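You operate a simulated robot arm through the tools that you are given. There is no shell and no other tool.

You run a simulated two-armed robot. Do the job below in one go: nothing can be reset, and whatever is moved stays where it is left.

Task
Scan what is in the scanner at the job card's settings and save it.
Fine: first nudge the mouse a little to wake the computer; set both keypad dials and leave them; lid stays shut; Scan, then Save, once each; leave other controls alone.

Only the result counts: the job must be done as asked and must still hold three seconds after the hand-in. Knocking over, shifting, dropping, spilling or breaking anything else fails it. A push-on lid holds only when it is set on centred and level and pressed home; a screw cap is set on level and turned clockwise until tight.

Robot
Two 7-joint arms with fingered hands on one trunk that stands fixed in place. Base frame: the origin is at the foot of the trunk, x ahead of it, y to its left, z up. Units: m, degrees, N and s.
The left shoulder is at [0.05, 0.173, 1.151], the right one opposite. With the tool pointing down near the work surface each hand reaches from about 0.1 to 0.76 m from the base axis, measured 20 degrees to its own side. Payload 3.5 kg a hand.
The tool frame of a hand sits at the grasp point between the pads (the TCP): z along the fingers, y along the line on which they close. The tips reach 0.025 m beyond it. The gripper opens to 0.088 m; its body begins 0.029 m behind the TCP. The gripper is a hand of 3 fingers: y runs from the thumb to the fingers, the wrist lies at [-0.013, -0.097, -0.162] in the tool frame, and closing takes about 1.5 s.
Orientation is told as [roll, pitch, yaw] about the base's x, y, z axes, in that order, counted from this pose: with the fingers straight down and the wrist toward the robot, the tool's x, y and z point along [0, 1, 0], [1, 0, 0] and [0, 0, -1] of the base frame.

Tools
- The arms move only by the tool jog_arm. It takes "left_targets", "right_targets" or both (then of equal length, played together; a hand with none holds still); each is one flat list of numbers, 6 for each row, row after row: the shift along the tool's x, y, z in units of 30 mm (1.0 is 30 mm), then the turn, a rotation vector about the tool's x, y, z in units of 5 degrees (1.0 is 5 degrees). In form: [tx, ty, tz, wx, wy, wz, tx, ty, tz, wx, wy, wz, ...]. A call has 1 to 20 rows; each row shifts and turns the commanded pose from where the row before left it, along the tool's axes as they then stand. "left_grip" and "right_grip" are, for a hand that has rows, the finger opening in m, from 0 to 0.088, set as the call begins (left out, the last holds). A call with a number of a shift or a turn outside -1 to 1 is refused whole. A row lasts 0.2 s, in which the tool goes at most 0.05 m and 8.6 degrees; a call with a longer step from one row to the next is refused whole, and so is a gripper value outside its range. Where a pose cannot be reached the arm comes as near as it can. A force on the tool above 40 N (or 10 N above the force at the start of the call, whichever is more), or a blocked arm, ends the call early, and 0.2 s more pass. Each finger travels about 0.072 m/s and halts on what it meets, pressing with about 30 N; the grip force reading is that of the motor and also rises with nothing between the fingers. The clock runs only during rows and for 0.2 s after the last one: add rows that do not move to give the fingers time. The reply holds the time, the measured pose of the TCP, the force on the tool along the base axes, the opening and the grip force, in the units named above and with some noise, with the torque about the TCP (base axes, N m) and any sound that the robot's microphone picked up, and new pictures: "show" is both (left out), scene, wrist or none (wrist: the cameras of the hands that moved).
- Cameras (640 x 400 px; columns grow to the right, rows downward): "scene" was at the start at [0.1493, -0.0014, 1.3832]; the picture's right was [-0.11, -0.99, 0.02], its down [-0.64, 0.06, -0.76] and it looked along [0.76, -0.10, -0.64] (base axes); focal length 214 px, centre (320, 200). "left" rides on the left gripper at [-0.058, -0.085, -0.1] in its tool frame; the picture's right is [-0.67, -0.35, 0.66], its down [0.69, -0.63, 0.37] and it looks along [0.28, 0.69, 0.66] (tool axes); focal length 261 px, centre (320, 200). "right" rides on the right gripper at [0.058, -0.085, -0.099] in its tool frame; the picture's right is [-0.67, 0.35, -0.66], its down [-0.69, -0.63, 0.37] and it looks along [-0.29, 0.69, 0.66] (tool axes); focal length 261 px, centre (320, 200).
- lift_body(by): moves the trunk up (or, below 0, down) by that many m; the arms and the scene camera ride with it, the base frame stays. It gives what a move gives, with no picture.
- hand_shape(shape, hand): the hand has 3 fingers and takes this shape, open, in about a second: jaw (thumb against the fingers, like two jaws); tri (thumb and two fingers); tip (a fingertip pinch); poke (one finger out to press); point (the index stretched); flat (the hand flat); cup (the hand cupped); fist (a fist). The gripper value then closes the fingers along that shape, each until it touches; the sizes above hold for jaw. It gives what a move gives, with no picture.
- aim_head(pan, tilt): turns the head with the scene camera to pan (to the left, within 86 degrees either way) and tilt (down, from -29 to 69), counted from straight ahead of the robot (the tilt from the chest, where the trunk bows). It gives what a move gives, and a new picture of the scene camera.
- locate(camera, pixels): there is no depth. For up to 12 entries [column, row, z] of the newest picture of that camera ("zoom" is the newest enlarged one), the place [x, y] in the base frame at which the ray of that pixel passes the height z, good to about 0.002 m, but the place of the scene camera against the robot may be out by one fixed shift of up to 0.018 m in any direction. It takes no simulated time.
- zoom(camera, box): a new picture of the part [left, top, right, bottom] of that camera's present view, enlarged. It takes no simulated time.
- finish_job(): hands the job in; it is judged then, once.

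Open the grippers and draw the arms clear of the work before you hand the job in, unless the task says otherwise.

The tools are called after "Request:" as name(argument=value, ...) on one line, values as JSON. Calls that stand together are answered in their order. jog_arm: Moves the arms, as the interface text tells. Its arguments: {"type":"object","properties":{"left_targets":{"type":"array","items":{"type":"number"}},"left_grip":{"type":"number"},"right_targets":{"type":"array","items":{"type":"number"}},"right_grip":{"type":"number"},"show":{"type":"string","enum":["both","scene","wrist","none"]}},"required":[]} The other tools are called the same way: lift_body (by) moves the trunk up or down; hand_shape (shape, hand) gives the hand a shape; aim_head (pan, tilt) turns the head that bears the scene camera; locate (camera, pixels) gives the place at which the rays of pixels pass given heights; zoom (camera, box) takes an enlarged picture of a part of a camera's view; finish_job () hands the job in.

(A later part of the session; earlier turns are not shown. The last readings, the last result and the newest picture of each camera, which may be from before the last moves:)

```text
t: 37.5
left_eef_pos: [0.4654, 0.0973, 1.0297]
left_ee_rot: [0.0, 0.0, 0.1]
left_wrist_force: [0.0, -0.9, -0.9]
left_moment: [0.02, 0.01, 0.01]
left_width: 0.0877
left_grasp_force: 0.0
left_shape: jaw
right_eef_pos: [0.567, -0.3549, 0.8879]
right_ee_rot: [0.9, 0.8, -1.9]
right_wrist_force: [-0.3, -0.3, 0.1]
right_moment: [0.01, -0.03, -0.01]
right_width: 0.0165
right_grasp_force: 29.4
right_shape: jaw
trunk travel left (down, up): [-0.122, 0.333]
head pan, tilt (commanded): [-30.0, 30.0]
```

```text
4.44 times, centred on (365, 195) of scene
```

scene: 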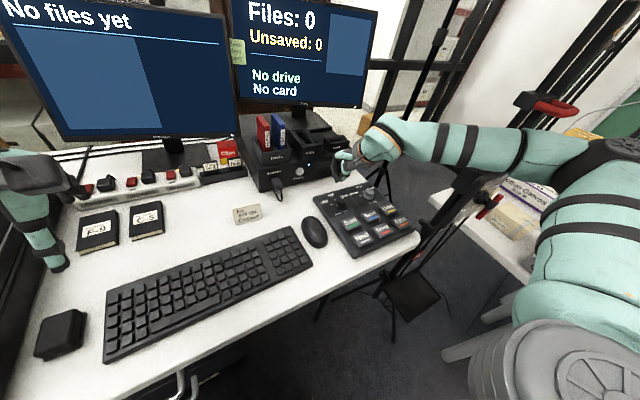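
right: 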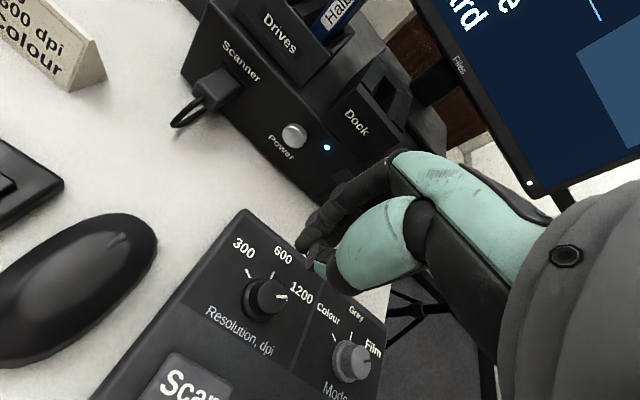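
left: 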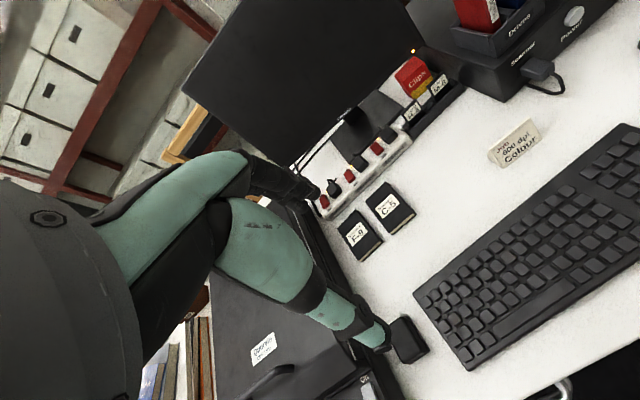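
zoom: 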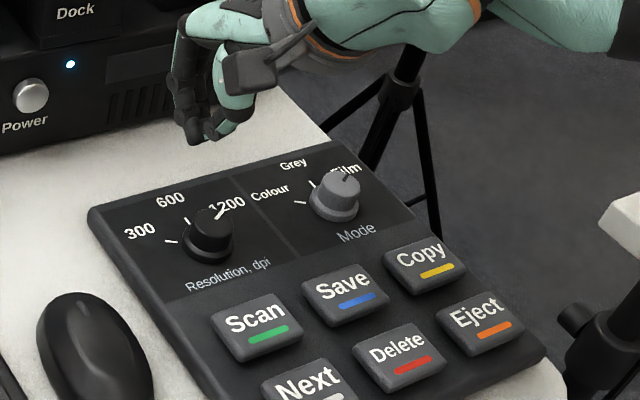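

The resolution pointer still shows 1200, so the knob slipped or sprang back; the keypad is unmoved. I open the fingers, raise both hands and lower the trunk further, to gain wrist range for turning.

Request:
jog_arm(left_targets=[0, 0, -1, 0, 0, 0, 0, 0, -1, 0, 0, 0, 0, 0, -1, 0, 0, 0], right_targets=[0, 0, -0.8, 0, 0, 0, 0, 0, -0.8, 0, 0, 0, 0, 0, -0.8, 0, 0, 0], right_grip=0.05, show="none")

Request:
lift_body(by=-0.08)

Request:
jog_arm(right_targets=[-1, 0, 0, 0, 0, 0, 0, 0, 0, 0, 0, 1, 0, 0, 0, 0, 0, 1, 0, 0, 0, 0, 0, 1, 0, 0, 0, 0, 0, 1, 0, 0, 0, 0, 0, 1, 0, 0, 0, 0, 0, 1, 0, 0, 0, 0, 0, 1, 0, 0, 0, 0, 0, 1], show="both")

```text
t: 38.3
left_eef_pos: [0.4658, 0.0941, 1.1185]
left_ee_rot: [0.0, 0.0, -0.1]
left_wrist_force: [-0.1, 0.1, 1.0]
left_moment: [-0.03, 0.01, 0.0]
left_width: 0.0875
left_grasp_force: 0.1
left_shape: jaw
right_eef_pos: [0.5664, -0.3534, 0.9602]
right_ee_rot: [0.9, 0.8, -1.8]
right_wrist_force: [-0.5, 1.0, -0.3]
right_moment: [-0.01, -0.01, -0.02]
right_width: 0.0496
right_grasp_force: 0.2
right_shape: jaw
trunk travel left (down, up): [-0.122, 0.333]
head pan, tilt (commanded): [-30.0, 30.0]
```

```text
t: 39.5
left_eef_pos: [0.4661, 0.0976, 1.0398]
left_ee_rot: [0.0, -0.1, 0.0]
left_wrist_force: [0.0, -0.1, 0.1]
left_moment: [0.01, -0.04, 0.03]
left_width: 0.0873
left_grasp_force: 0.1
left_shape: jaw
right_eef_pos: [0.5693, -0.3548, 0.881]
right_ee_rot: [0.9, 0.7, -1.9]
right_wrist_force: [0.9, -0.4, 0.4]
right_moment: [-0.01, 0.01, -0.02]
right_width: 0.0494
right_grasp_force: 0.0
right_shape: jaw
trunk travel left (down, up): [-0.042, 0.413]
head pan, tilt (commanded): [-30.0, 30.0]
```

```text
t: 41.5
left_eef_pos: [0.4657, 0.0978, 1.0396]
left_ee_rot: [-0.1, 0.0, 0.2]
left_wrist_force: [-0.2, 0.5, 0.0]
left_moment: [0.0, 0.0, 0.04]
left_width: 0.0878
left_grasp_force: 0.1
left_shape: jaw
right_eef_pos: [0.5673, -0.3855, 0.8788]
right_ee_rot: [0.2, 1.2, -41.9]
right_wrist_force: [-0.8, -0.1, 0.8]
right_moment: [-0.03, -0.02, -0.01]
right_width: 0.0497
right_grasp_force: 0.1
right_shape: jaw
trunk travel left (down, up): [-0.042, 0.413]
head pan, tilt (commanded): [-30.0, 30.0]
```

scene: 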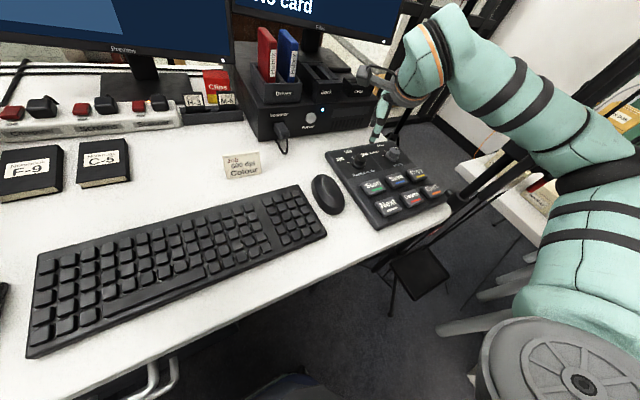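
right: 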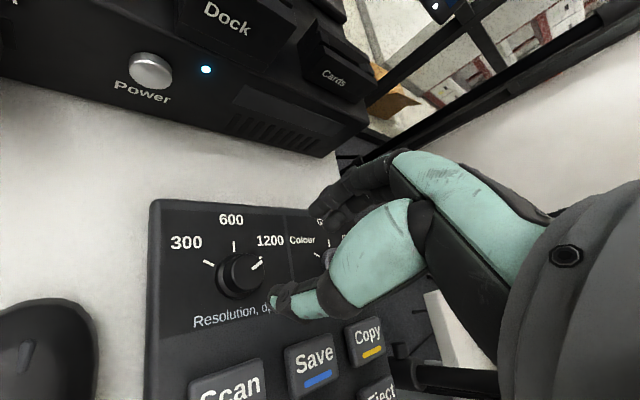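

Yaw −42° is reachable with the lower trunk. I test the other end in free air: rotate back up to about +40° and see where it stops.

Request:
jog_arm(right_targets=[0, 0, 0, 0, 0, -1, 0, 0, 0, 0, 0, -1, 0, 0, 0, 0, 0, -1, 0, 0, 0, 0, 0, -1, 0, 0, 0, 0, 0, -1, 0, 0, 0, 0, 0, -1, 0, 0, 0, 0, 0, -1, 0, 0, 0, 0, 0, -1, 0, 0, 0, 0, 0, -1, 0, 0, 0, 0, 0, -1, 0, 0, 0, 0, 0, -1, 0, 0, 0, 0, 0, -1, 0, 0, 0, 0, 0, -1, 0, 0, 0, 0, 0, -1, 0, 0, 0, 0, 0, -1, 0, 0, 0, 0, 0, -1], show="both")

```text
t: 44.9
left_eef_pos: [0.4681, 0.0973, 1.039]
left_ee_rot: [0.0, 0.1, -0.1]
left_wrist_force: [0.2, -0.6, 0.6]
left_moment: [0.0, -0.01, -0.01]
left_width: 0.0875
left_grasp_force: 0.0
left_shape: jaw
right_eef_pos: [0.5407, -0.3407, 0.8467]
right_ee_rot: [1.1, 0.4, 16.0]
right_wrist_force: [-0.2, -0.6, 0.4]
right_moment: [0.0, 0.01, 0.02]
right_width: 0.0493
right_grasp_force: 0.0
right_shape: jaw
right hand out of reach, approached as far as the arm can: row 11, 12, 13, 14, 15, 16
trunk travel left (down, up): [-0.042, 0.413]
head pan, tilt (commanded): [-30.0, 30.0]
```

scene: 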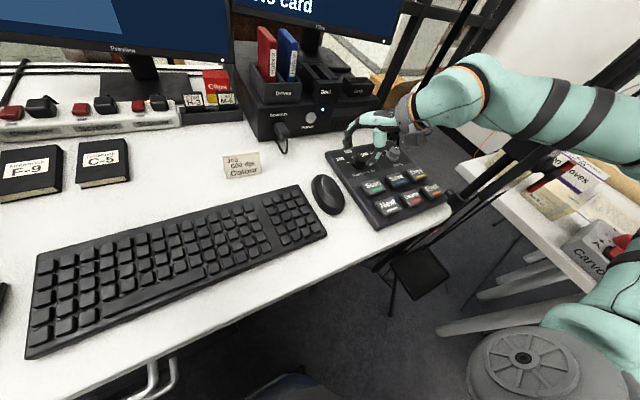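
right: 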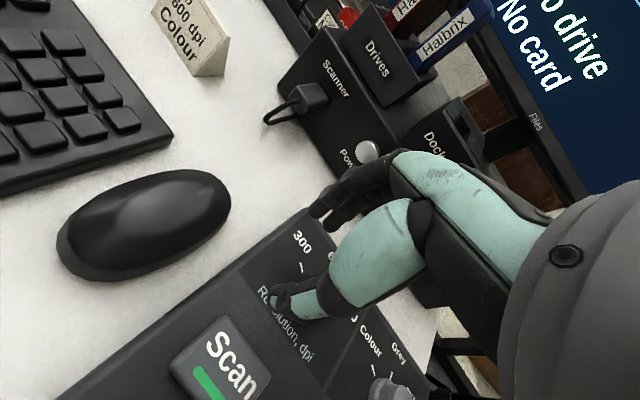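

At this spot the yaw range ends near +8°, so the useful range lies on the negative side. I return over the knob, straighten the slight tilt, and test whether −64° can be reached.

Request:
jog_arm(right_targets=[0, 0, -0.5, -0.08, -0.22, 0, 0, 0, 0, 0, 0, 1, 0, 0, 0, 0, 0, 1, 0, 0, 0, 0, 0, 1, 0, 0, 0, 0, 0, 1, 0, 0, 0, 0, 0, 1, 0, 0, 0, 0, 0, 1, 0, 0, 0, 0, 0, 1, -0.575, 0.69, 0, 0, 0, 0, -0.575, 0.69, 0, 0, 0, 0, 0, 0, 0, 0, 0, 1, 0, 0, 0, 0, 0, 1, 0, 0, 0, 0, 0, 1, 0, 0, 0, 0, 0, 1, 0, 0, 0, 0, 0, 1, 0, 0, 0, 0, 0, 1, 0, 0, 0, 0, 0, 1, 0, 0, 0, 0, 0, 1, 0, 0, 0, 0, 0, 1], show="both")

```text
t: 48.9
left_eef_pos: [0.4665, 0.0978, 1.0396]
left_ee_rot: [0.0, 0.1, 0.1]
left_wrist_force: [0.5, 0.4, 0.3]
left_moment: [0.04, 0.03, 0.02]
left_width: 0.0876
left_grasp_force: 0.0
left_shape: jaw
right_eef_pos: [0.5711, -0.3653, 0.8578]
right_ee_rot: [0.0, -0.1, -61.7]
right_wrist_force: [-0.4, 0.4, 0.7]
right_moment: [0.03, 0.02, -0.02]
right_width: 0.0494
right_grasp_force: 0.1
right_shape: jaw
right hand out of reach, approached as far as the arm can: row 1
trunk travel left (down, up): [-0.042, 0.413]
head pan, tilt (commanded): [-30.0, 30.0]
```

scene: 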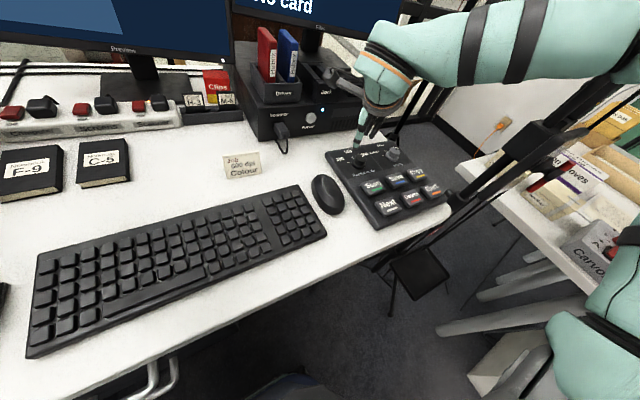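
right: 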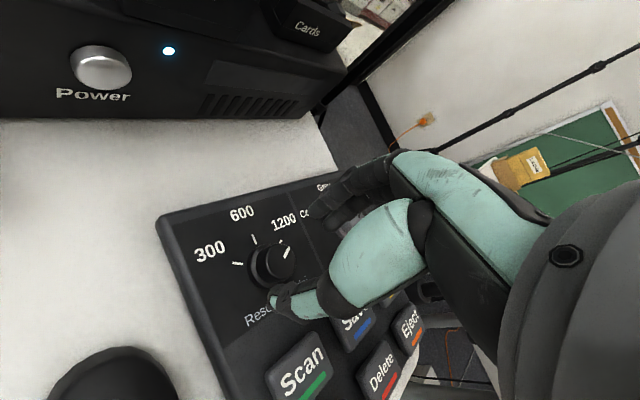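

Yaw −62° is reached with no tilt. I centre over the knob and come down to z ≈ 0.83 for a check.

Request:
jog_arm(right_targets=[-0.42, 0.6, 0, 0, 0, 0, 0, 0, 0.45, 0, 0, 0, 0, 0, 0.45, 0, 0, 0, 0, 0, 0, 0, 0, 0], show="both")

Request:
zoom(camera="right", box=[190, 180, 390, 380])

Request:
zoom(camera="scene", box=[320, 110, 450, 220])

```text
t: 49.9
left_eef_pos: [0.4656, 0.0972, 1.0403]
left_ee_rot: [0.0, 0.0, -0.1]
left_wrist_force: [-0.5, 0.2, 0.3]
left_moment: [-0.02, 0.02, 0.01]
left_width: 0.0878
left_grasp_force: 0.2
left_shape: jaw
right_eef_pos: [0.5673, -0.3876, 0.8335]
right_ee_rot: [0.1, -0.1, -61.7]
right_wrist_force: [-0.6, 0.9, -0.2]
right_moment: [0.02, 0.0, 0.0]
right_width: 0.0494
right_grasp_force: 0.1
right_shape: jaw
trunk travel left (down, up): [-0.042, 0.413]
head pan, tilt (commanded): [-30.0, 30.0]
```

scene: 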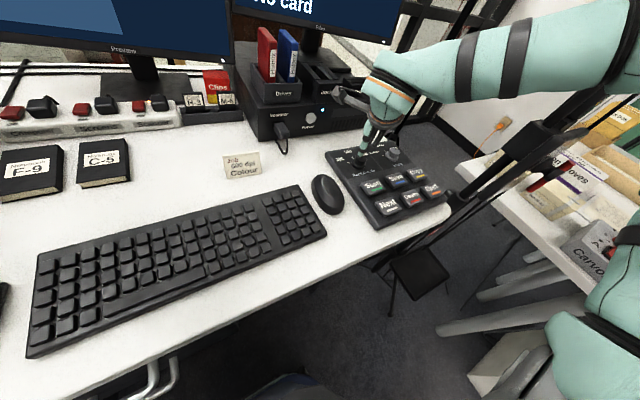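
right: 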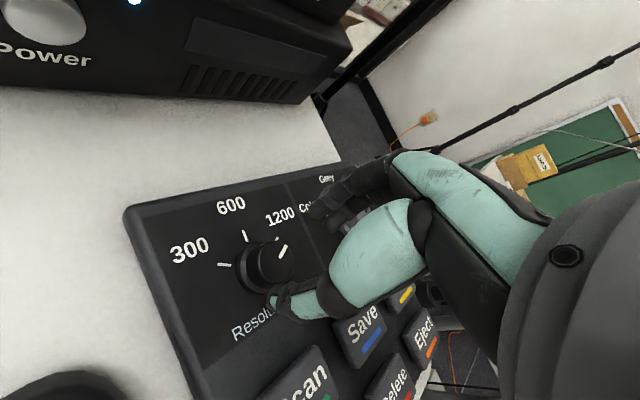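

```text
2.00 times, centred on (290, 280) of right
```

zoom: 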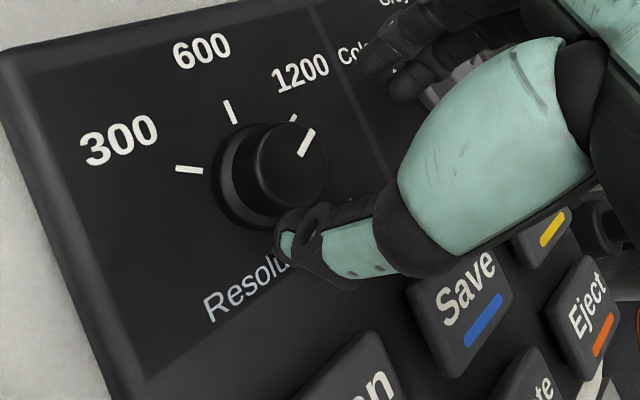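

```text
3.64 times, centred on (385, 165) of scene
```

zoom: 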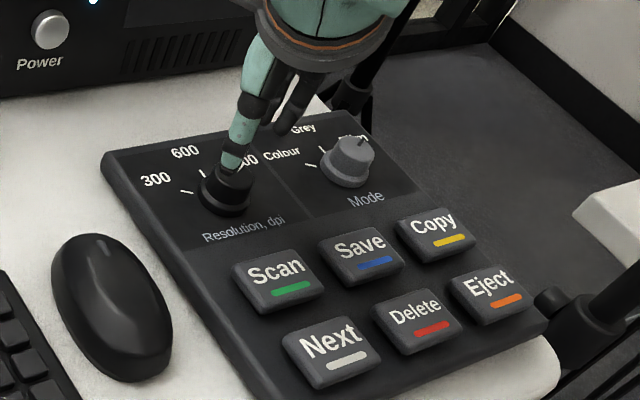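

The pointer sits at 1200 and the hand is centred. I descend to z ≈ 0.790 around the knob, then close in the next call.

Request:
jog_arm(right_targets=[0.02, 0, 0.36, 0, 0, 0, 0, 0, 0.36, 0, 0, 0, 0, 0, 0.36, 0, 0, 0, 0, 0, 0.36, 0, 0, 0, 0, 0, 0, 0, 0, 0], show="wrist")

Request:
zoom(camera="right", box=[190, 180, 390, 380])

Request:
zoom(camera="scene", box=[320, 110, 450, 220])

```text
t: 51.1
left_eef_pos: [0.4647, 0.0973, 1.0396]
left_ee_rot: [0.0, 0.0, 0.2]
left_wrist_force: [-1.0, -0.4, -0.7]
left_moment: [0.0, -0.01, 0.0]
left_width: 0.0877
left_grasp_force: 0.0
left_shape: jaw
right_eef_pos: [0.5683, -0.3867, 0.7887]
right_ee_rot: [0.0, -0.1, -61.6]
right_wrist_force: [0.6, 0.0, -0.4]
right_moment: [-0.02, -0.02, 0.0]
right_width: 0.0495
right_grasp_force: 0.1
right_shape: jaw
trunk travel left (down, up): [-0.042, 0.413]
head pan, tilt (commanded): [-30.0, 30.0]
```

right: 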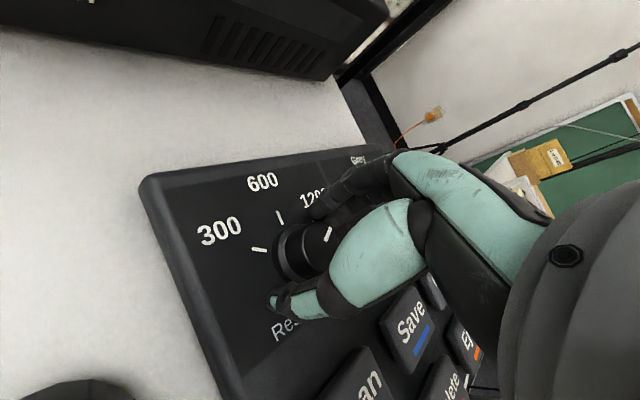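

```text
2.00 times, centred on (290, 280) of right
```

zoom: 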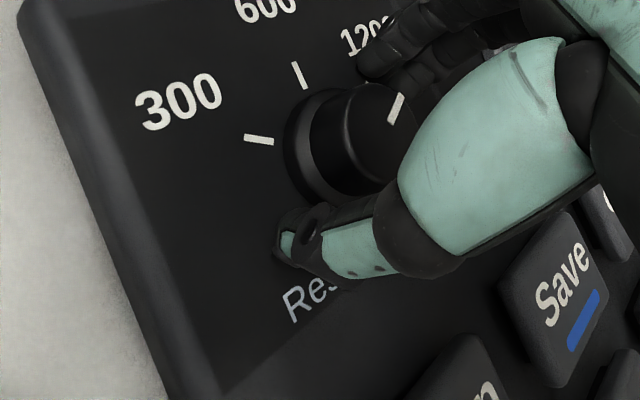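

```text
3.64 times, centred on (385, 165) of scene
```

zoom: 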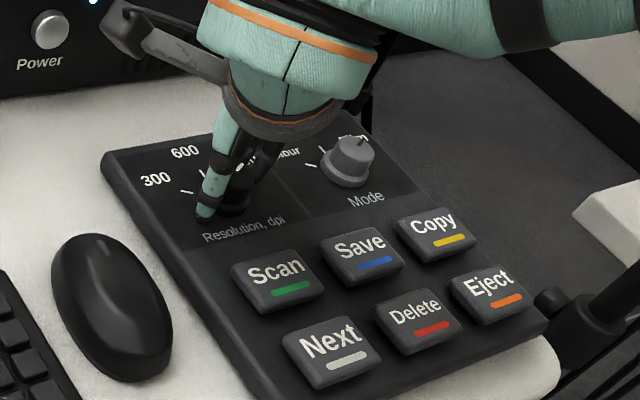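

Thumb and fingers straddle the knob symmetrically. I close the grip.

Request:
jog_arm(right_targets=[0, 0, 0, 0, 0, 0, 0, 0, 0, 0, 0, 0, 0, 0, 0, 0, 0, 0, 0, 0, 0, 0, 0, 0, 0, 0, 0, 0, 0, 0], right_grip=0.018, show="wrist")

Request:
zoom(camera="right", box=[190, 180, 390, 380])

```text
t: 52.3
left_eef_pos: [0.4663, 0.0975, 1.0393]
left_ee_rot: [0.0, 0.0, 0.1]
left_wrist_force: [0.1, 0.1, -0.1]
left_moment: [-0.02, 0.02, -0.01]
left_width: 0.0876
left_grasp_force: 0.0
left_shape: jaw
right_eef_pos: [0.5678, -0.3879, 0.7894]
right_ee_rot: [0.1, 0.0, -61.6]
right_wrist_force: [2.2, 2.4, 2.6]
right_moment: [0.05, -0.05, 0.03]
right_width: 0.0269
right_grasp_force: 30.7
right_shape: jaw
trunk travel left (down, up): [-0.042, 0.413]
head pan, tilt (commanded): [-30.0, 30.0]
```

right: 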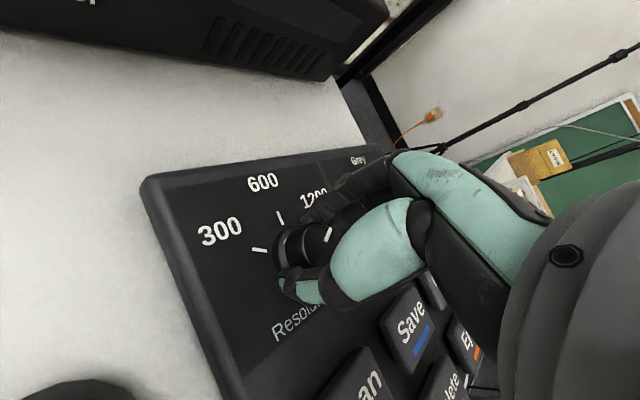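

```text
2.00 times, centred on (290, 280) of right
```

zoom: 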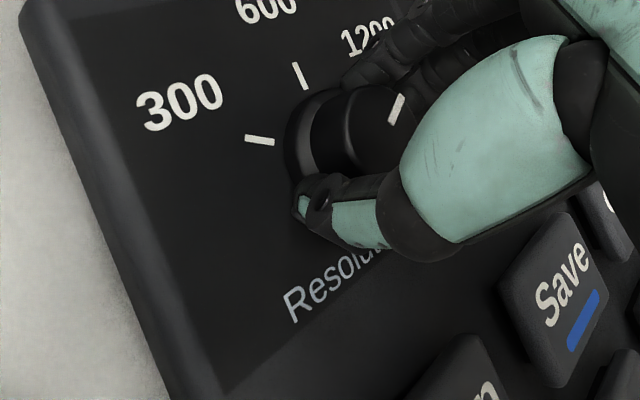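

Firm, balanced grip (width 0.027, 31 N, side force about 3 N). I turn 25° counter-clockwise first and check that the pointer follows.

Request:
jog_arm(right_targets=[0, 0, 0, 0, 0, -0.8, 0, 0, 0, 0, 0, -0.8, 0, 0, 0, 0, 0, -0.8, 0, 0, 0, 0, 0, -0.8, 0, 0, 0, 0, 0, -0.9, 0, 0, 0, 0, 0, -0.9], show="wrist")

Request:
zoom(camera="right", box=[190, 180, 390, 380])

Request:
zoom(camera="scene", box=[320, 110, 450, 220])

```text
t: 53.7
left_eef_pos: [0.4652, 0.0977, 1.0403]
left_ee_rot: [-0.1, -0.1, 0.1]
left_wrist_force: [0.2, 0.3, 0.6]
left_moment: [0.01, 0.0, -0.01]
left_width: 0.0877
left_grasp_force: 0.1
left_shape: jaw
right_eef_pos: [0.5683, -0.3867, 0.789]
right_ee_rot: [0.0, 0.0, -36.4]
right_wrist_force: [1.7, 2.7, 2.0]
right_moment: [0.09, -0.03, 0.01]
right_width: 0.0269
right_grasp_force: 29.7
right_shape: jaw
trunk travel left (down, up): [-0.042, 0.413]
head pan, tilt (commanded): [-30.0, 30.0]
```

right: 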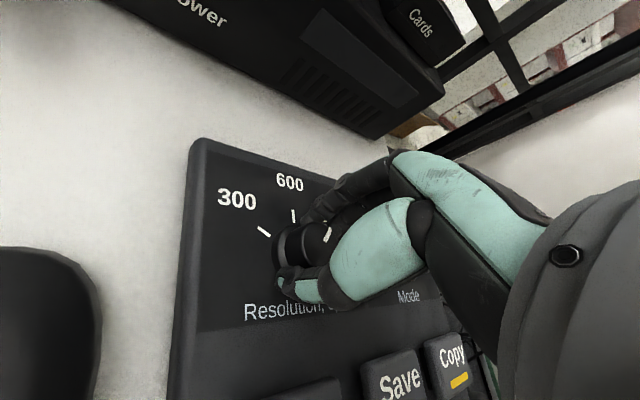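

```text
2.00 times, centred on (290, 280) of right
```

zoom: 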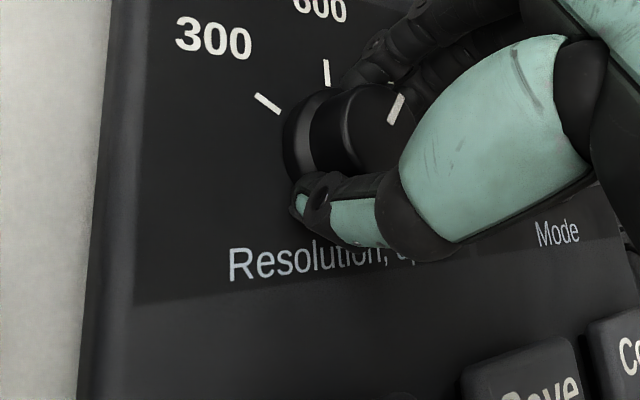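

```text
3.64 times, centred on (385, 165) of scene
```

zoom: 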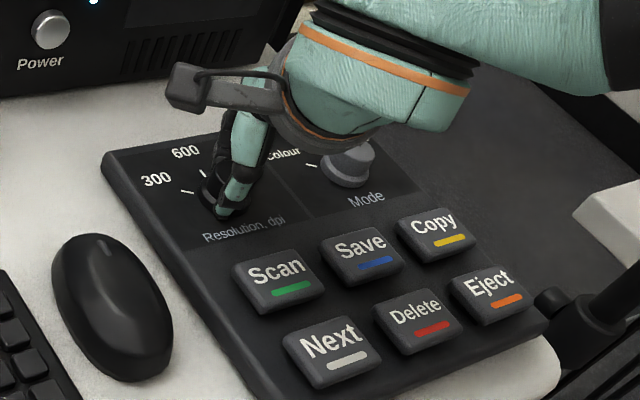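

The pointer turned with the hand (it stays at the same place in the wrist picture while the ticks rotate), and the keypad did not shift. I turn the remaining 35°.

Request:
jog_arm(right_targets=[0, 0, 0, 0, 0, -0.9, 0, 0, 0, 0, 0, -0.9, 0, 0, 0, 0, 0, -0.9, 0, 0, 0, 0, 0, -0.9, 0, 0, 0, 0, 0, -0.9, 0, 0, 0, 0, 0, -0.9, 0, 0, 0, 0, 0, -0.8, 0, 0, 0, 0, 0, -0.8], show="wrist")

Request:
zoom(camera="right", box=[190, 180, 390, 380])

Request:
zoom(camera="scene", box=[320, 110, 450, 220])

```text
t: 55.5
left_eef_pos: [0.4651, 0.0979, 1.0392]
left_ee_rot: [-0.2, 0.1, 0.0]
left_wrist_force: [-0.3, 0.2, 0.1]
left_moment: [-0.02, -0.02, 0.01]
left_width: 0.0877
left_grasp_force: 0.0
left_shape: jaw
right_eef_pos: [0.5662, -0.3862, 0.7893]
right_ee_rot: [-0.1, 0.0, -1.5]
right_wrist_force: [-2.2, 5.1, 0.3]
right_moment: [0.12, 0.03, 0.03]
right_width: 0.0265
right_grasp_force: 30.4
right_shape: jaw
trunk travel left (down, up): [-0.042, 0.413]
head pan, tilt (commanded): [-30.0, 30.0]
```

right: 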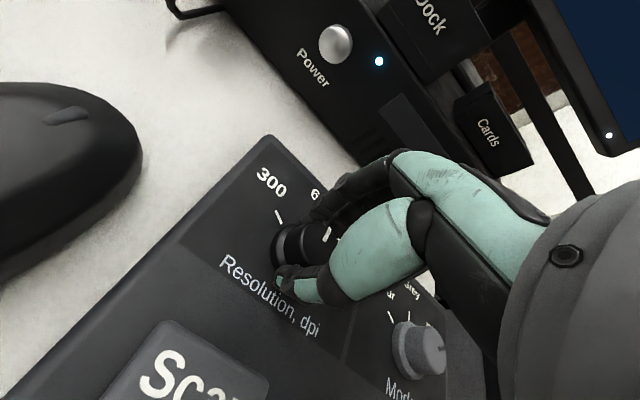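

```text
2.00 times, centred on (290, 280) of right
```

zoom: 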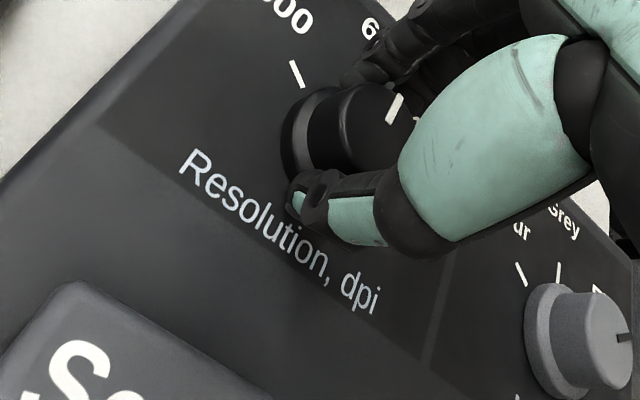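

```text
3.64 times, centred on (385, 165) of scene
```

zoom: 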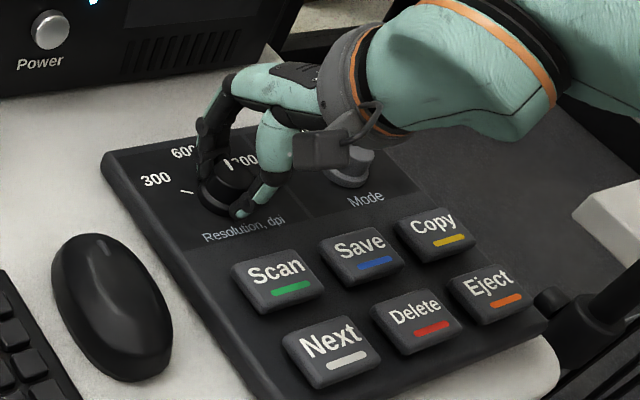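

The hand reached −1.5° yaw and the scene shows the pointer turned toward 600. I release, rise and inspect.

Request:
jog_arm(right_targets=[0, 0, 0, 0, 0, 0, 0, 0, 0, 0, 0, 0, 0, 0, 0, 0, 0, 0, 0, 0, -0.5, 0, 0, 0, 0, 0, -1, 0, 0, 0, 0, 0, -1, 0, 0, 0], right_grip=0.05, show="both")

Request:
zoom(camera="right", box=[170, 180, 370, 380])

Request:
zoom(camera="scene", box=[320, 110, 450, 220])

```text
t: 56.9
left_eef_pos: [0.4655, 0.0972, 1.0395]
left_ee_rot: [-0.1, 0.0, 0.1]
left_wrist_force: [-0.2, 0.3, 0.6]
left_moment: [-0.01, 0.01, 0.03]
left_width: 0.0878
left_grasp_force: 0.0
left_shape: jaw
right_eef_pos: [0.5667, -0.3873, 0.8655]
right_ee_rot: [-0.1, -0.1, -1.7]
right_wrist_force: [0.5, -0.2, -0.4]
right_moment: [0.03, -0.03, 0.02]
right_width: 0.0496
right_grasp_force: 0.0
right_shape: jaw
trunk travel left (down, up): [-0.042, 0.413]
head pan, tilt (commanded): [-30.0, 30.0]
```

scene: 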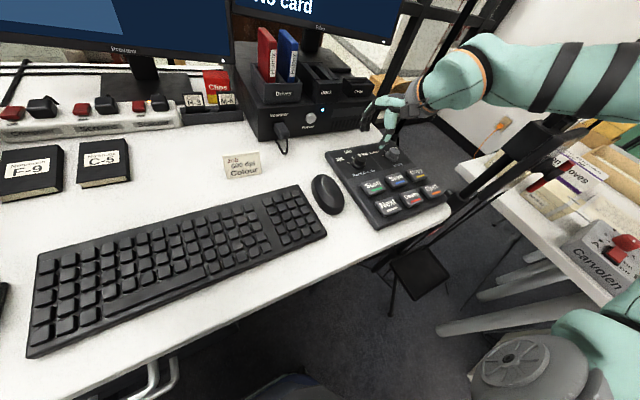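
right: 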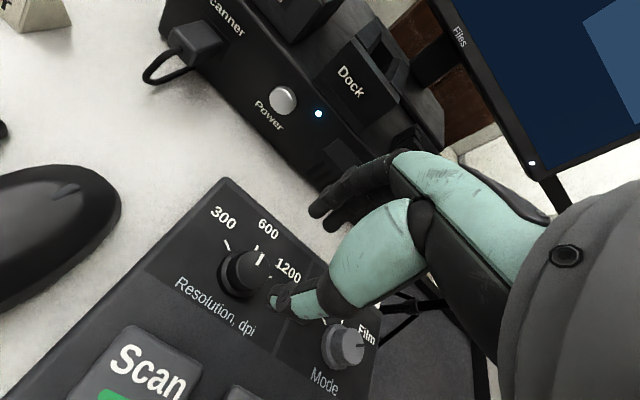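

```text
2.00 times, centred on (270, 280) of right
```

zoom: 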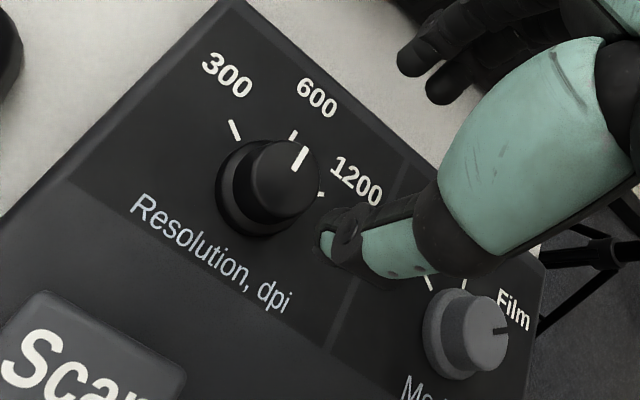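

```text
3.64 times, centred on (385, 165) of scene
```

zoom: 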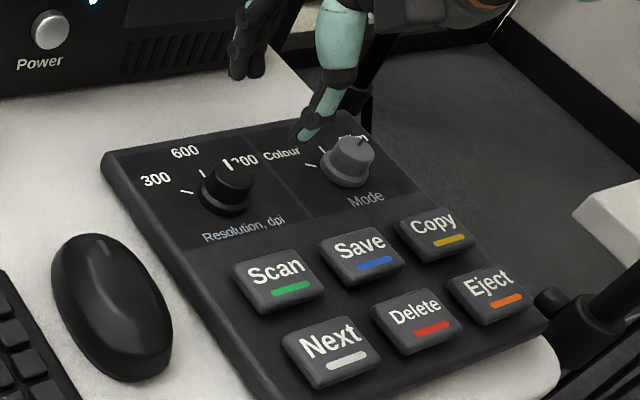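

The pointer now seems to line up with 600. I verify by locating both ends of the pointer line ((257.5,265), (264,254)) and the 600 tick.

Request:
locate(camera="right", pixels=[[257.5, 265, 0.785], [264, 254, 0.785], [255, 250, 0.76], [258, 245, 0.76], [227, 245, 0.76], [271, 278, 0.76], [247, 267, 0.785]])

Request:
zoom(camera="right", box=[215, 225, 295, 305])

```text
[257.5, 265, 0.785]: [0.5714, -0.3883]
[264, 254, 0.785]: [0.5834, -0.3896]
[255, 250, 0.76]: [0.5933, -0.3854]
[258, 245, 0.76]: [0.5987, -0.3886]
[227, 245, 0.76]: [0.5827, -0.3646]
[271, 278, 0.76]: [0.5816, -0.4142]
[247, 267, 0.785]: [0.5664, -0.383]
```

```text
5.00 times, centred on (255, 265) of right
```

zoom: 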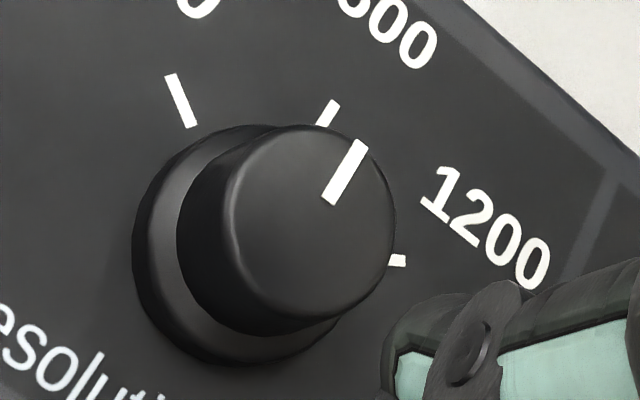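

The pointer is parallel to and right under the 600 tick — resolution is set. Now I move the hand over the mode dial near (0.5685,−0.503) at z ≈ 0.88 and yaw to about −32°.

Request:
jog_arm(right_targets=[0, 0, -0.5, 0, 0, 0, -0.77, 0.04, 0, 0, 0, 0, -0.77, 0.04, 0, 0, 0, 0, -0.77, 0.04, 0, 0, 0, 0, -0.77, 0.04, 0, 0, 0, 0, -0.77, 0.04, 0, 0, 0, 0, 0, 0, 0, 0, 0, 1, 0, 0, 0, 0, 0, 1, 0, 0, 0, 0, 0, 1, 0, 0, 0, 0, 0, 1, 0, 0, 0, 0, 0, 1, 0, 0, 0, 0, 0, 1, 0, 0, 0, 0, 0, 0], show="both")

Request:
zoom(camera="right", box=[150, 180, 350, 380])

Request:
zoom(camera="scene", box=[320, 110, 450, 220])

```text
t: 59.7
left_eef_pos: [0.466, 0.097, 1.0383]
left_ee_rot: [0.1, 0.2, 0.0]
left_wrist_force: [-0.5, -0.2, -0.1]
left_moment: [-0.03, 0.03, 0.02]
left_width: 0.0876
left_grasp_force: 0.0
left_shape: jaw
right_eef_pos: [0.5682, -0.4456, 0.8802]
right_ee_rot: [0.0, -0.1, -31.8]
right_wrist_force: [0.0, 0.1, 1.1]
right_moment: [0.0, 0.01, -0.01]
right_width: 0.0496
right_grasp_force: 0.0
right_shape: jaw
right hand out of reach, approached as far as the arm can: row 4, 5, 6
trunk travel left (down, up): [-0.042, 0.413]
head pan, tilt (commanded): [-30.0, 30.0]
```

scene: 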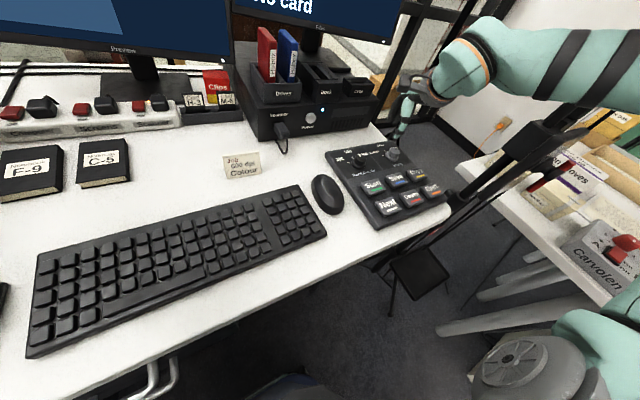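
right: 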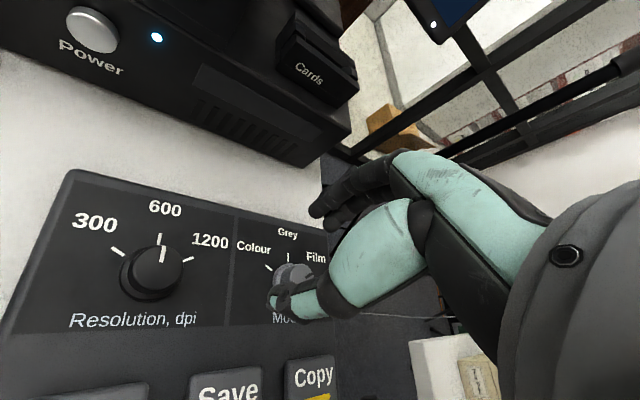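

```text
2.00 times, centred on (250, 280) of right
```

zoom: 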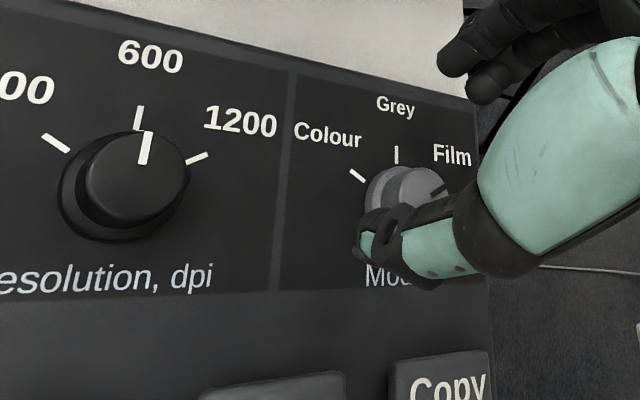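

```text
3.64 times, centred on (385, 165) of scene
```

zoom: 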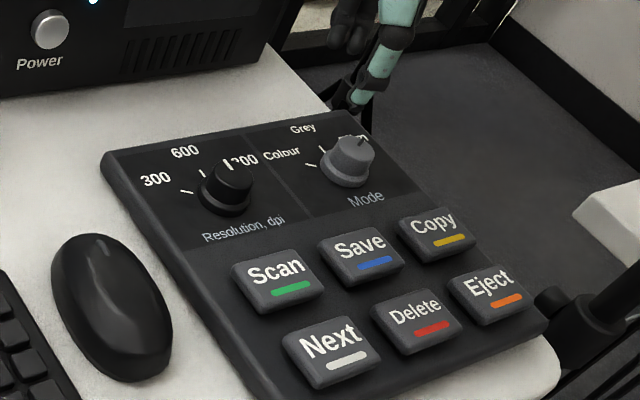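

The sideways move stopped early because yaw was near its limit; now at −32° I can continue the last 57 mm to the mode dial.

Request:
jog_arm(right_targets=[-0.81, 0.5, 0, 0, 0, 0, -0.81, 0.5, 0, 0, 0, 0, 0, 0, 0, 0, 0, 0], show="both")

Request:
zoom(camera="right", box=[150, 180, 350, 380])

```text
t: 60.5
left_eef_pos: [0.4666, 0.0974, 1.0394]
left_ee_rot: [0.0, 0.0, 0.1]
left_wrist_force: [0.0, 0.4, 0.0]
left_moment: [0.01, -0.02, 0.02]
left_width: 0.0879
left_grasp_force: 0.1
left_shape: jaw
right_eef_pos: [0.5666, -0.5032, 0.8808]
right_ee_rot: [0.0, -0.1, -31.7]
right_wrist_force: [0.8, 0.5, -0.6]
right_moment: [-0.01, 0.01, -0.01]
right_width: 0.0496
right_grasp_force: 0.1
right_shape: jaw
trunk travel left (down, up): [-0.042, 0.413]
head pan, tilt (commanded): [-30.0, 30.0]
```

scene: 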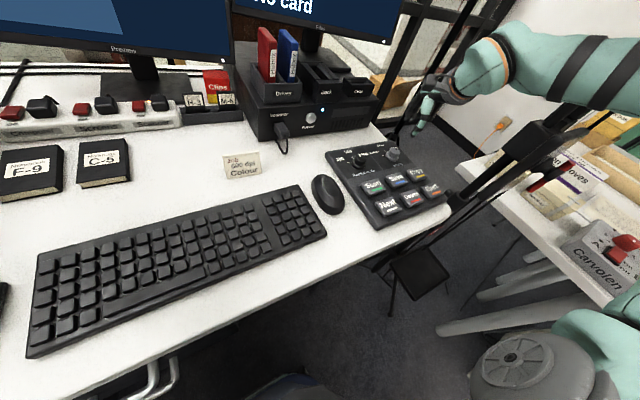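
right: 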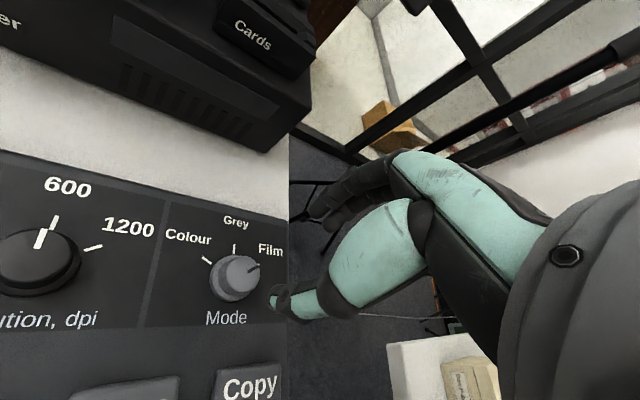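

```text
2.00 times, centred on (250, 280) of right
```

zoom: 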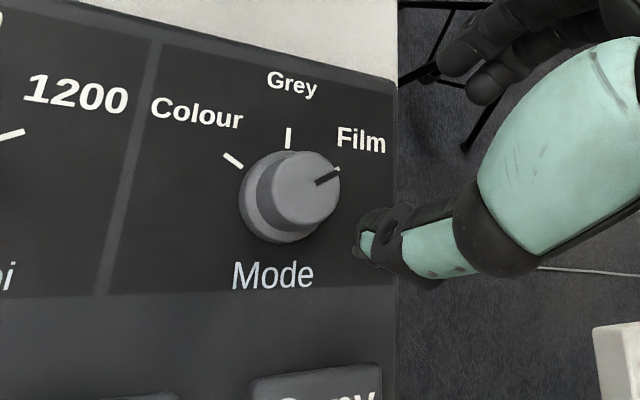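

The mode knob is clearly visible at zoom (300,190). I locate its ticks, cap and base.

Request:
locate(camera="zoom", pixels=[[233, 160, 0.76], [288, 138, 0.76], [278, 200, 0.76], [305, 188, 0.785], [270, 190, 0.785], [340, 186, 0.785], [305, 151, 0.785], [302, 226, 0.785], [318, 182, 0.785], [334, 174, 0.785]])

```text
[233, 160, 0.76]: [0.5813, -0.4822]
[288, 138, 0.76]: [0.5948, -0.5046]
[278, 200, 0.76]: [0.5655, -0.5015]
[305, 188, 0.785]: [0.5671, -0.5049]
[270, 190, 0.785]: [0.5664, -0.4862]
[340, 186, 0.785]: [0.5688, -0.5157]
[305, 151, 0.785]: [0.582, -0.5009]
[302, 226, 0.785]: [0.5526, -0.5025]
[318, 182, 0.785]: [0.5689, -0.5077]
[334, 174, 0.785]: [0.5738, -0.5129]
```

The mode knob centre is about (0.568,−0.503). I yaw to about −77° above it and check that it is reachable.

Request:
jog_arm(right_targets=[0, 0, 0, 0, 0, 1, 0, 0, 0, 0, 0, 1, 0, 0, 0, 0, 0, 1, 0, 0, 0, 0, 0, 1, 0, 0, 0, 0, 0, 1, 0, 0, 0, 0, 0, 1, 0, 0, 0, 0, 0, 1, 0, 0, 0, 0, 0, 1, 0, 0, 0, 0, 0, 1, 0, 0, 0.9, 0, 0, 0, 0, 0, 0.5, 0, 0, 0, 0, 0, 0, 0, 0, 0], show="both")

Request:
zoom(camera="right", box=[190, 180, 390, 380])

Request:
zoom(camera="scene", box=[320, 110, 450, 220])

```text
t: 63.1
left_eef_pos: [0.4656, 0.0973, 1.04]
left_ee_rot: [0.0, 0.0, 0.1]
left_wrist_force: [-0.3, 0.0, -0.4]
left_moment: [0.03, 0.02, 0.0]
left_width: 0.0876
left_grasp_force: 0.1
left_shape: jaw
right_eef_pos: [0.5661, -0.5028, 0.8378]
right_ee_rot: [0.1, -0.1, -76.5]
right_wrist_force: [-0.4, -0.1, 0.7]
right_moment: [0.02, 0.02, -0.02]
right_width: 0.0496
right_grasp_force: 0.1
right_shape: jaw
trunk travel left (down, up): [-0.042, 0.413]
head pan, tilt (commanded): [-30.0, 30.0]
```

scene: 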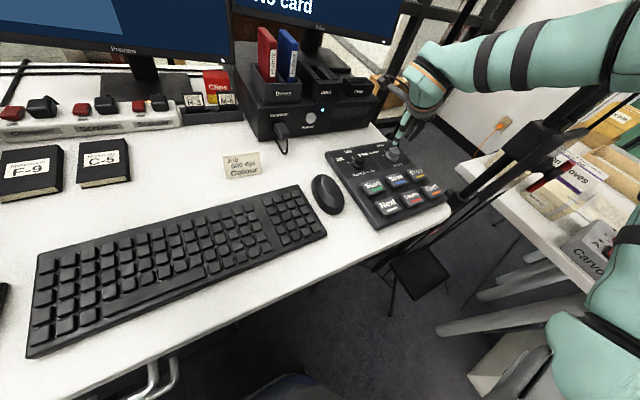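
right: 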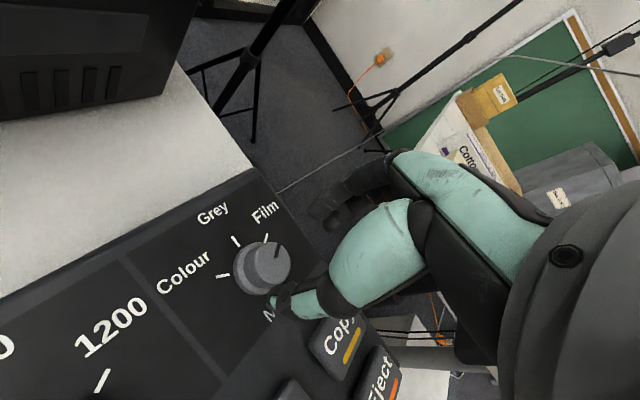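

```text
2.00 times, centred on (290, 280) of right
```

zoom: 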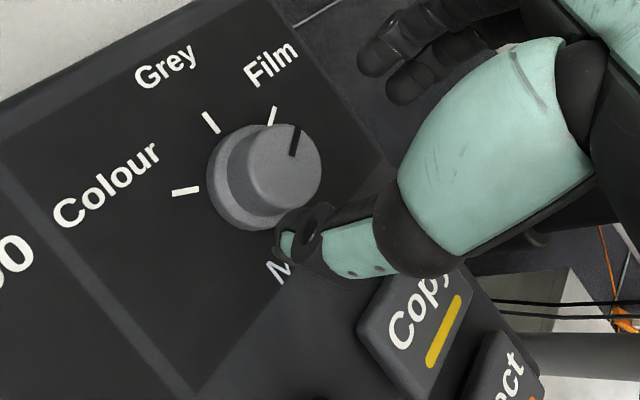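

```text
3.64 times, centred on (385, 165) of scene
```

zoom: 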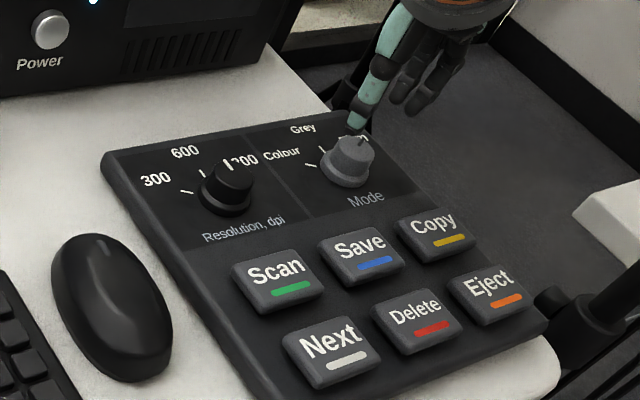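

All looks as it did for the other knob before gripping. I verify the knob centre from this view.

Request:
locate(camera="right", pixels=[[271.5, 264, 0.785], [255, 270, 0.76], [226, 275, 0.76], [235.5, 241, 0.76], [266, 238, 0.76], [248, 270, 0.785], [290, 258, 0.785], [270, 242, 0.785], [268, 287, 0.785]])

```text
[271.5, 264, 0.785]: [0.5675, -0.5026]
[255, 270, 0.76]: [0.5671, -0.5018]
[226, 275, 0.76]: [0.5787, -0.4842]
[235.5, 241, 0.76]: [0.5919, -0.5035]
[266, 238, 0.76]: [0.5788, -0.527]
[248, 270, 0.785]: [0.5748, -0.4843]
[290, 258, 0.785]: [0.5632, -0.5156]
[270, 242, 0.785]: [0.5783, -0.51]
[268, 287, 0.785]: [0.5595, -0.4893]
```

Centre confirmed at (0.5675,−0.503). I descend to z ≈ 0.789 around the mode knob.

Request:
jog_arm(right_targets=[0.045, 0.01, 0.4, 0, 0, 0, 0, 0, 0.4, 0, 0, 0, 0, 0, 0.4, 0, 0, 0, 0, 0, 0.42, 0, 0, 0, 0, 0, 0, 0, 0, 0], show="wrist")

Request:
zoom(camera="right", box=[190, 180, 390, 380])

```text
t: 64.3
left_eef_pos: [0.4663, 0.0982, 1.0393]
left_ee_rot: [0.0, 0.0, 0.2]
left_wrist_force: [0.0, 0.0, -0.1]
left_moment: [-0.02, 0.02, -0.02]
left_width: 0.0883
left_grasp_force: 0.0
left_shape: jaw
right_eef_pos: [0.5682, -0.5027, 0.7899]
right_ee_rot: [0.0, -0.2, -76.6]
right_wrist_force: [0.4, 0.1, 0.1]
right_moment: [0.0, 0.0, -0.02]
right_width: 0.0498
right_grasp_force: 0.1
right_shape: jaw
trunk travel left (down, up): [-0.042, 0.413]
head pan, tilt (commanded): [-30.0, 30.0]
```

right: 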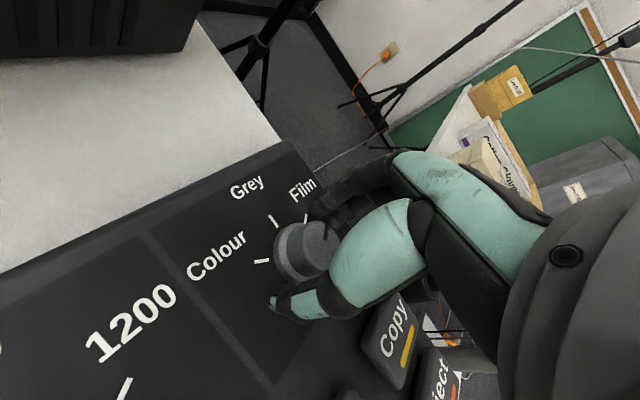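

```text
2.00 times, centred on (290, 280) of right
```

zoom: 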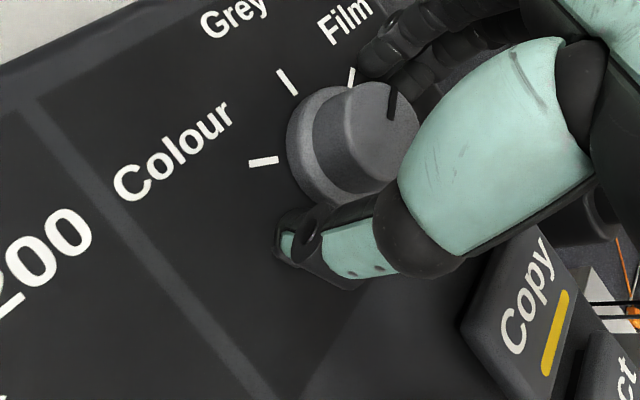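

No contact forces; the fingers straddle the knob. I close the grip.

Request:
jog_arm(right_targets=[0, 0, 0, 0, 0, 0, 0, 0, 0, 0, 0, 0, 0, 0, 0, 0, 0, 0, 0, 0, 0, 0, 0, 0, 0, 0, 0, 0, 0, 0], right_grip=0.018, show="wrist")

Request:
zoom(camera="right", box=[190, 180, 390, 380])

```text
t: 65.5
left_eef_pos: [0.4665, 0.0982, 1.0399]
left_ee_rot: [-0.1, 0.0, 0.0]
left_wrist_force: [0.2, -0.3, 0.0]
left_moment: [-0.01, -0.01, 0.01]
left_width: 0.0879
left_grasp_force: 0.1
left_shape: jaw
right_eef_pos: [0.5683, -0.5026, 0.7896]
right_ee_rot: [0.1, -0.1, -76.6]
right_wrist_force: [1.9, 2.5, 2.2]
right_moment: [0.03, -0.09, 0.0]
right_width: 0.0272
right_grasp_force: 29.8
right_shape: jaw
trunk travel left (down, up): [-0.042, 0.413]
head pan, tilt (commanded): [-30.0, 30.0]
```

right: 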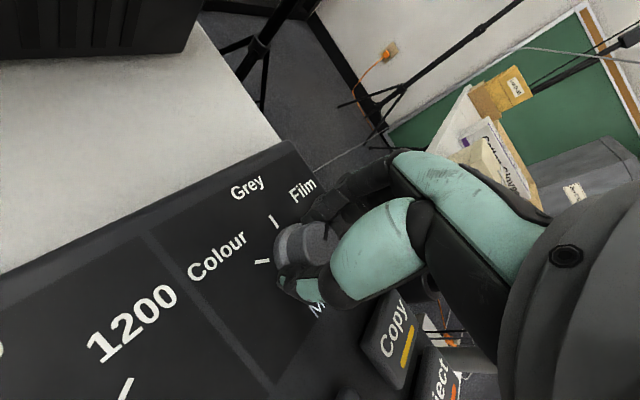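

```text
2.00 times, centred on (290, 280) of right
```

zoom: 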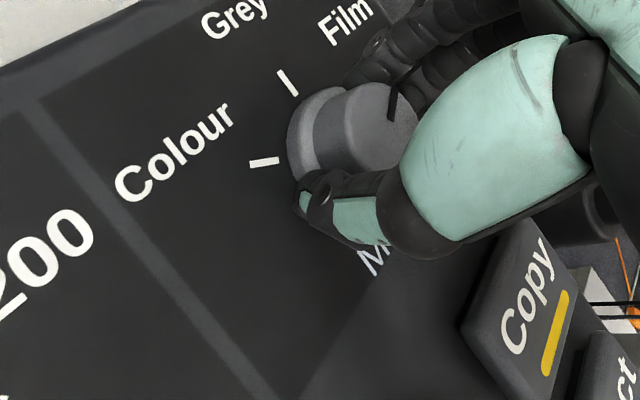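

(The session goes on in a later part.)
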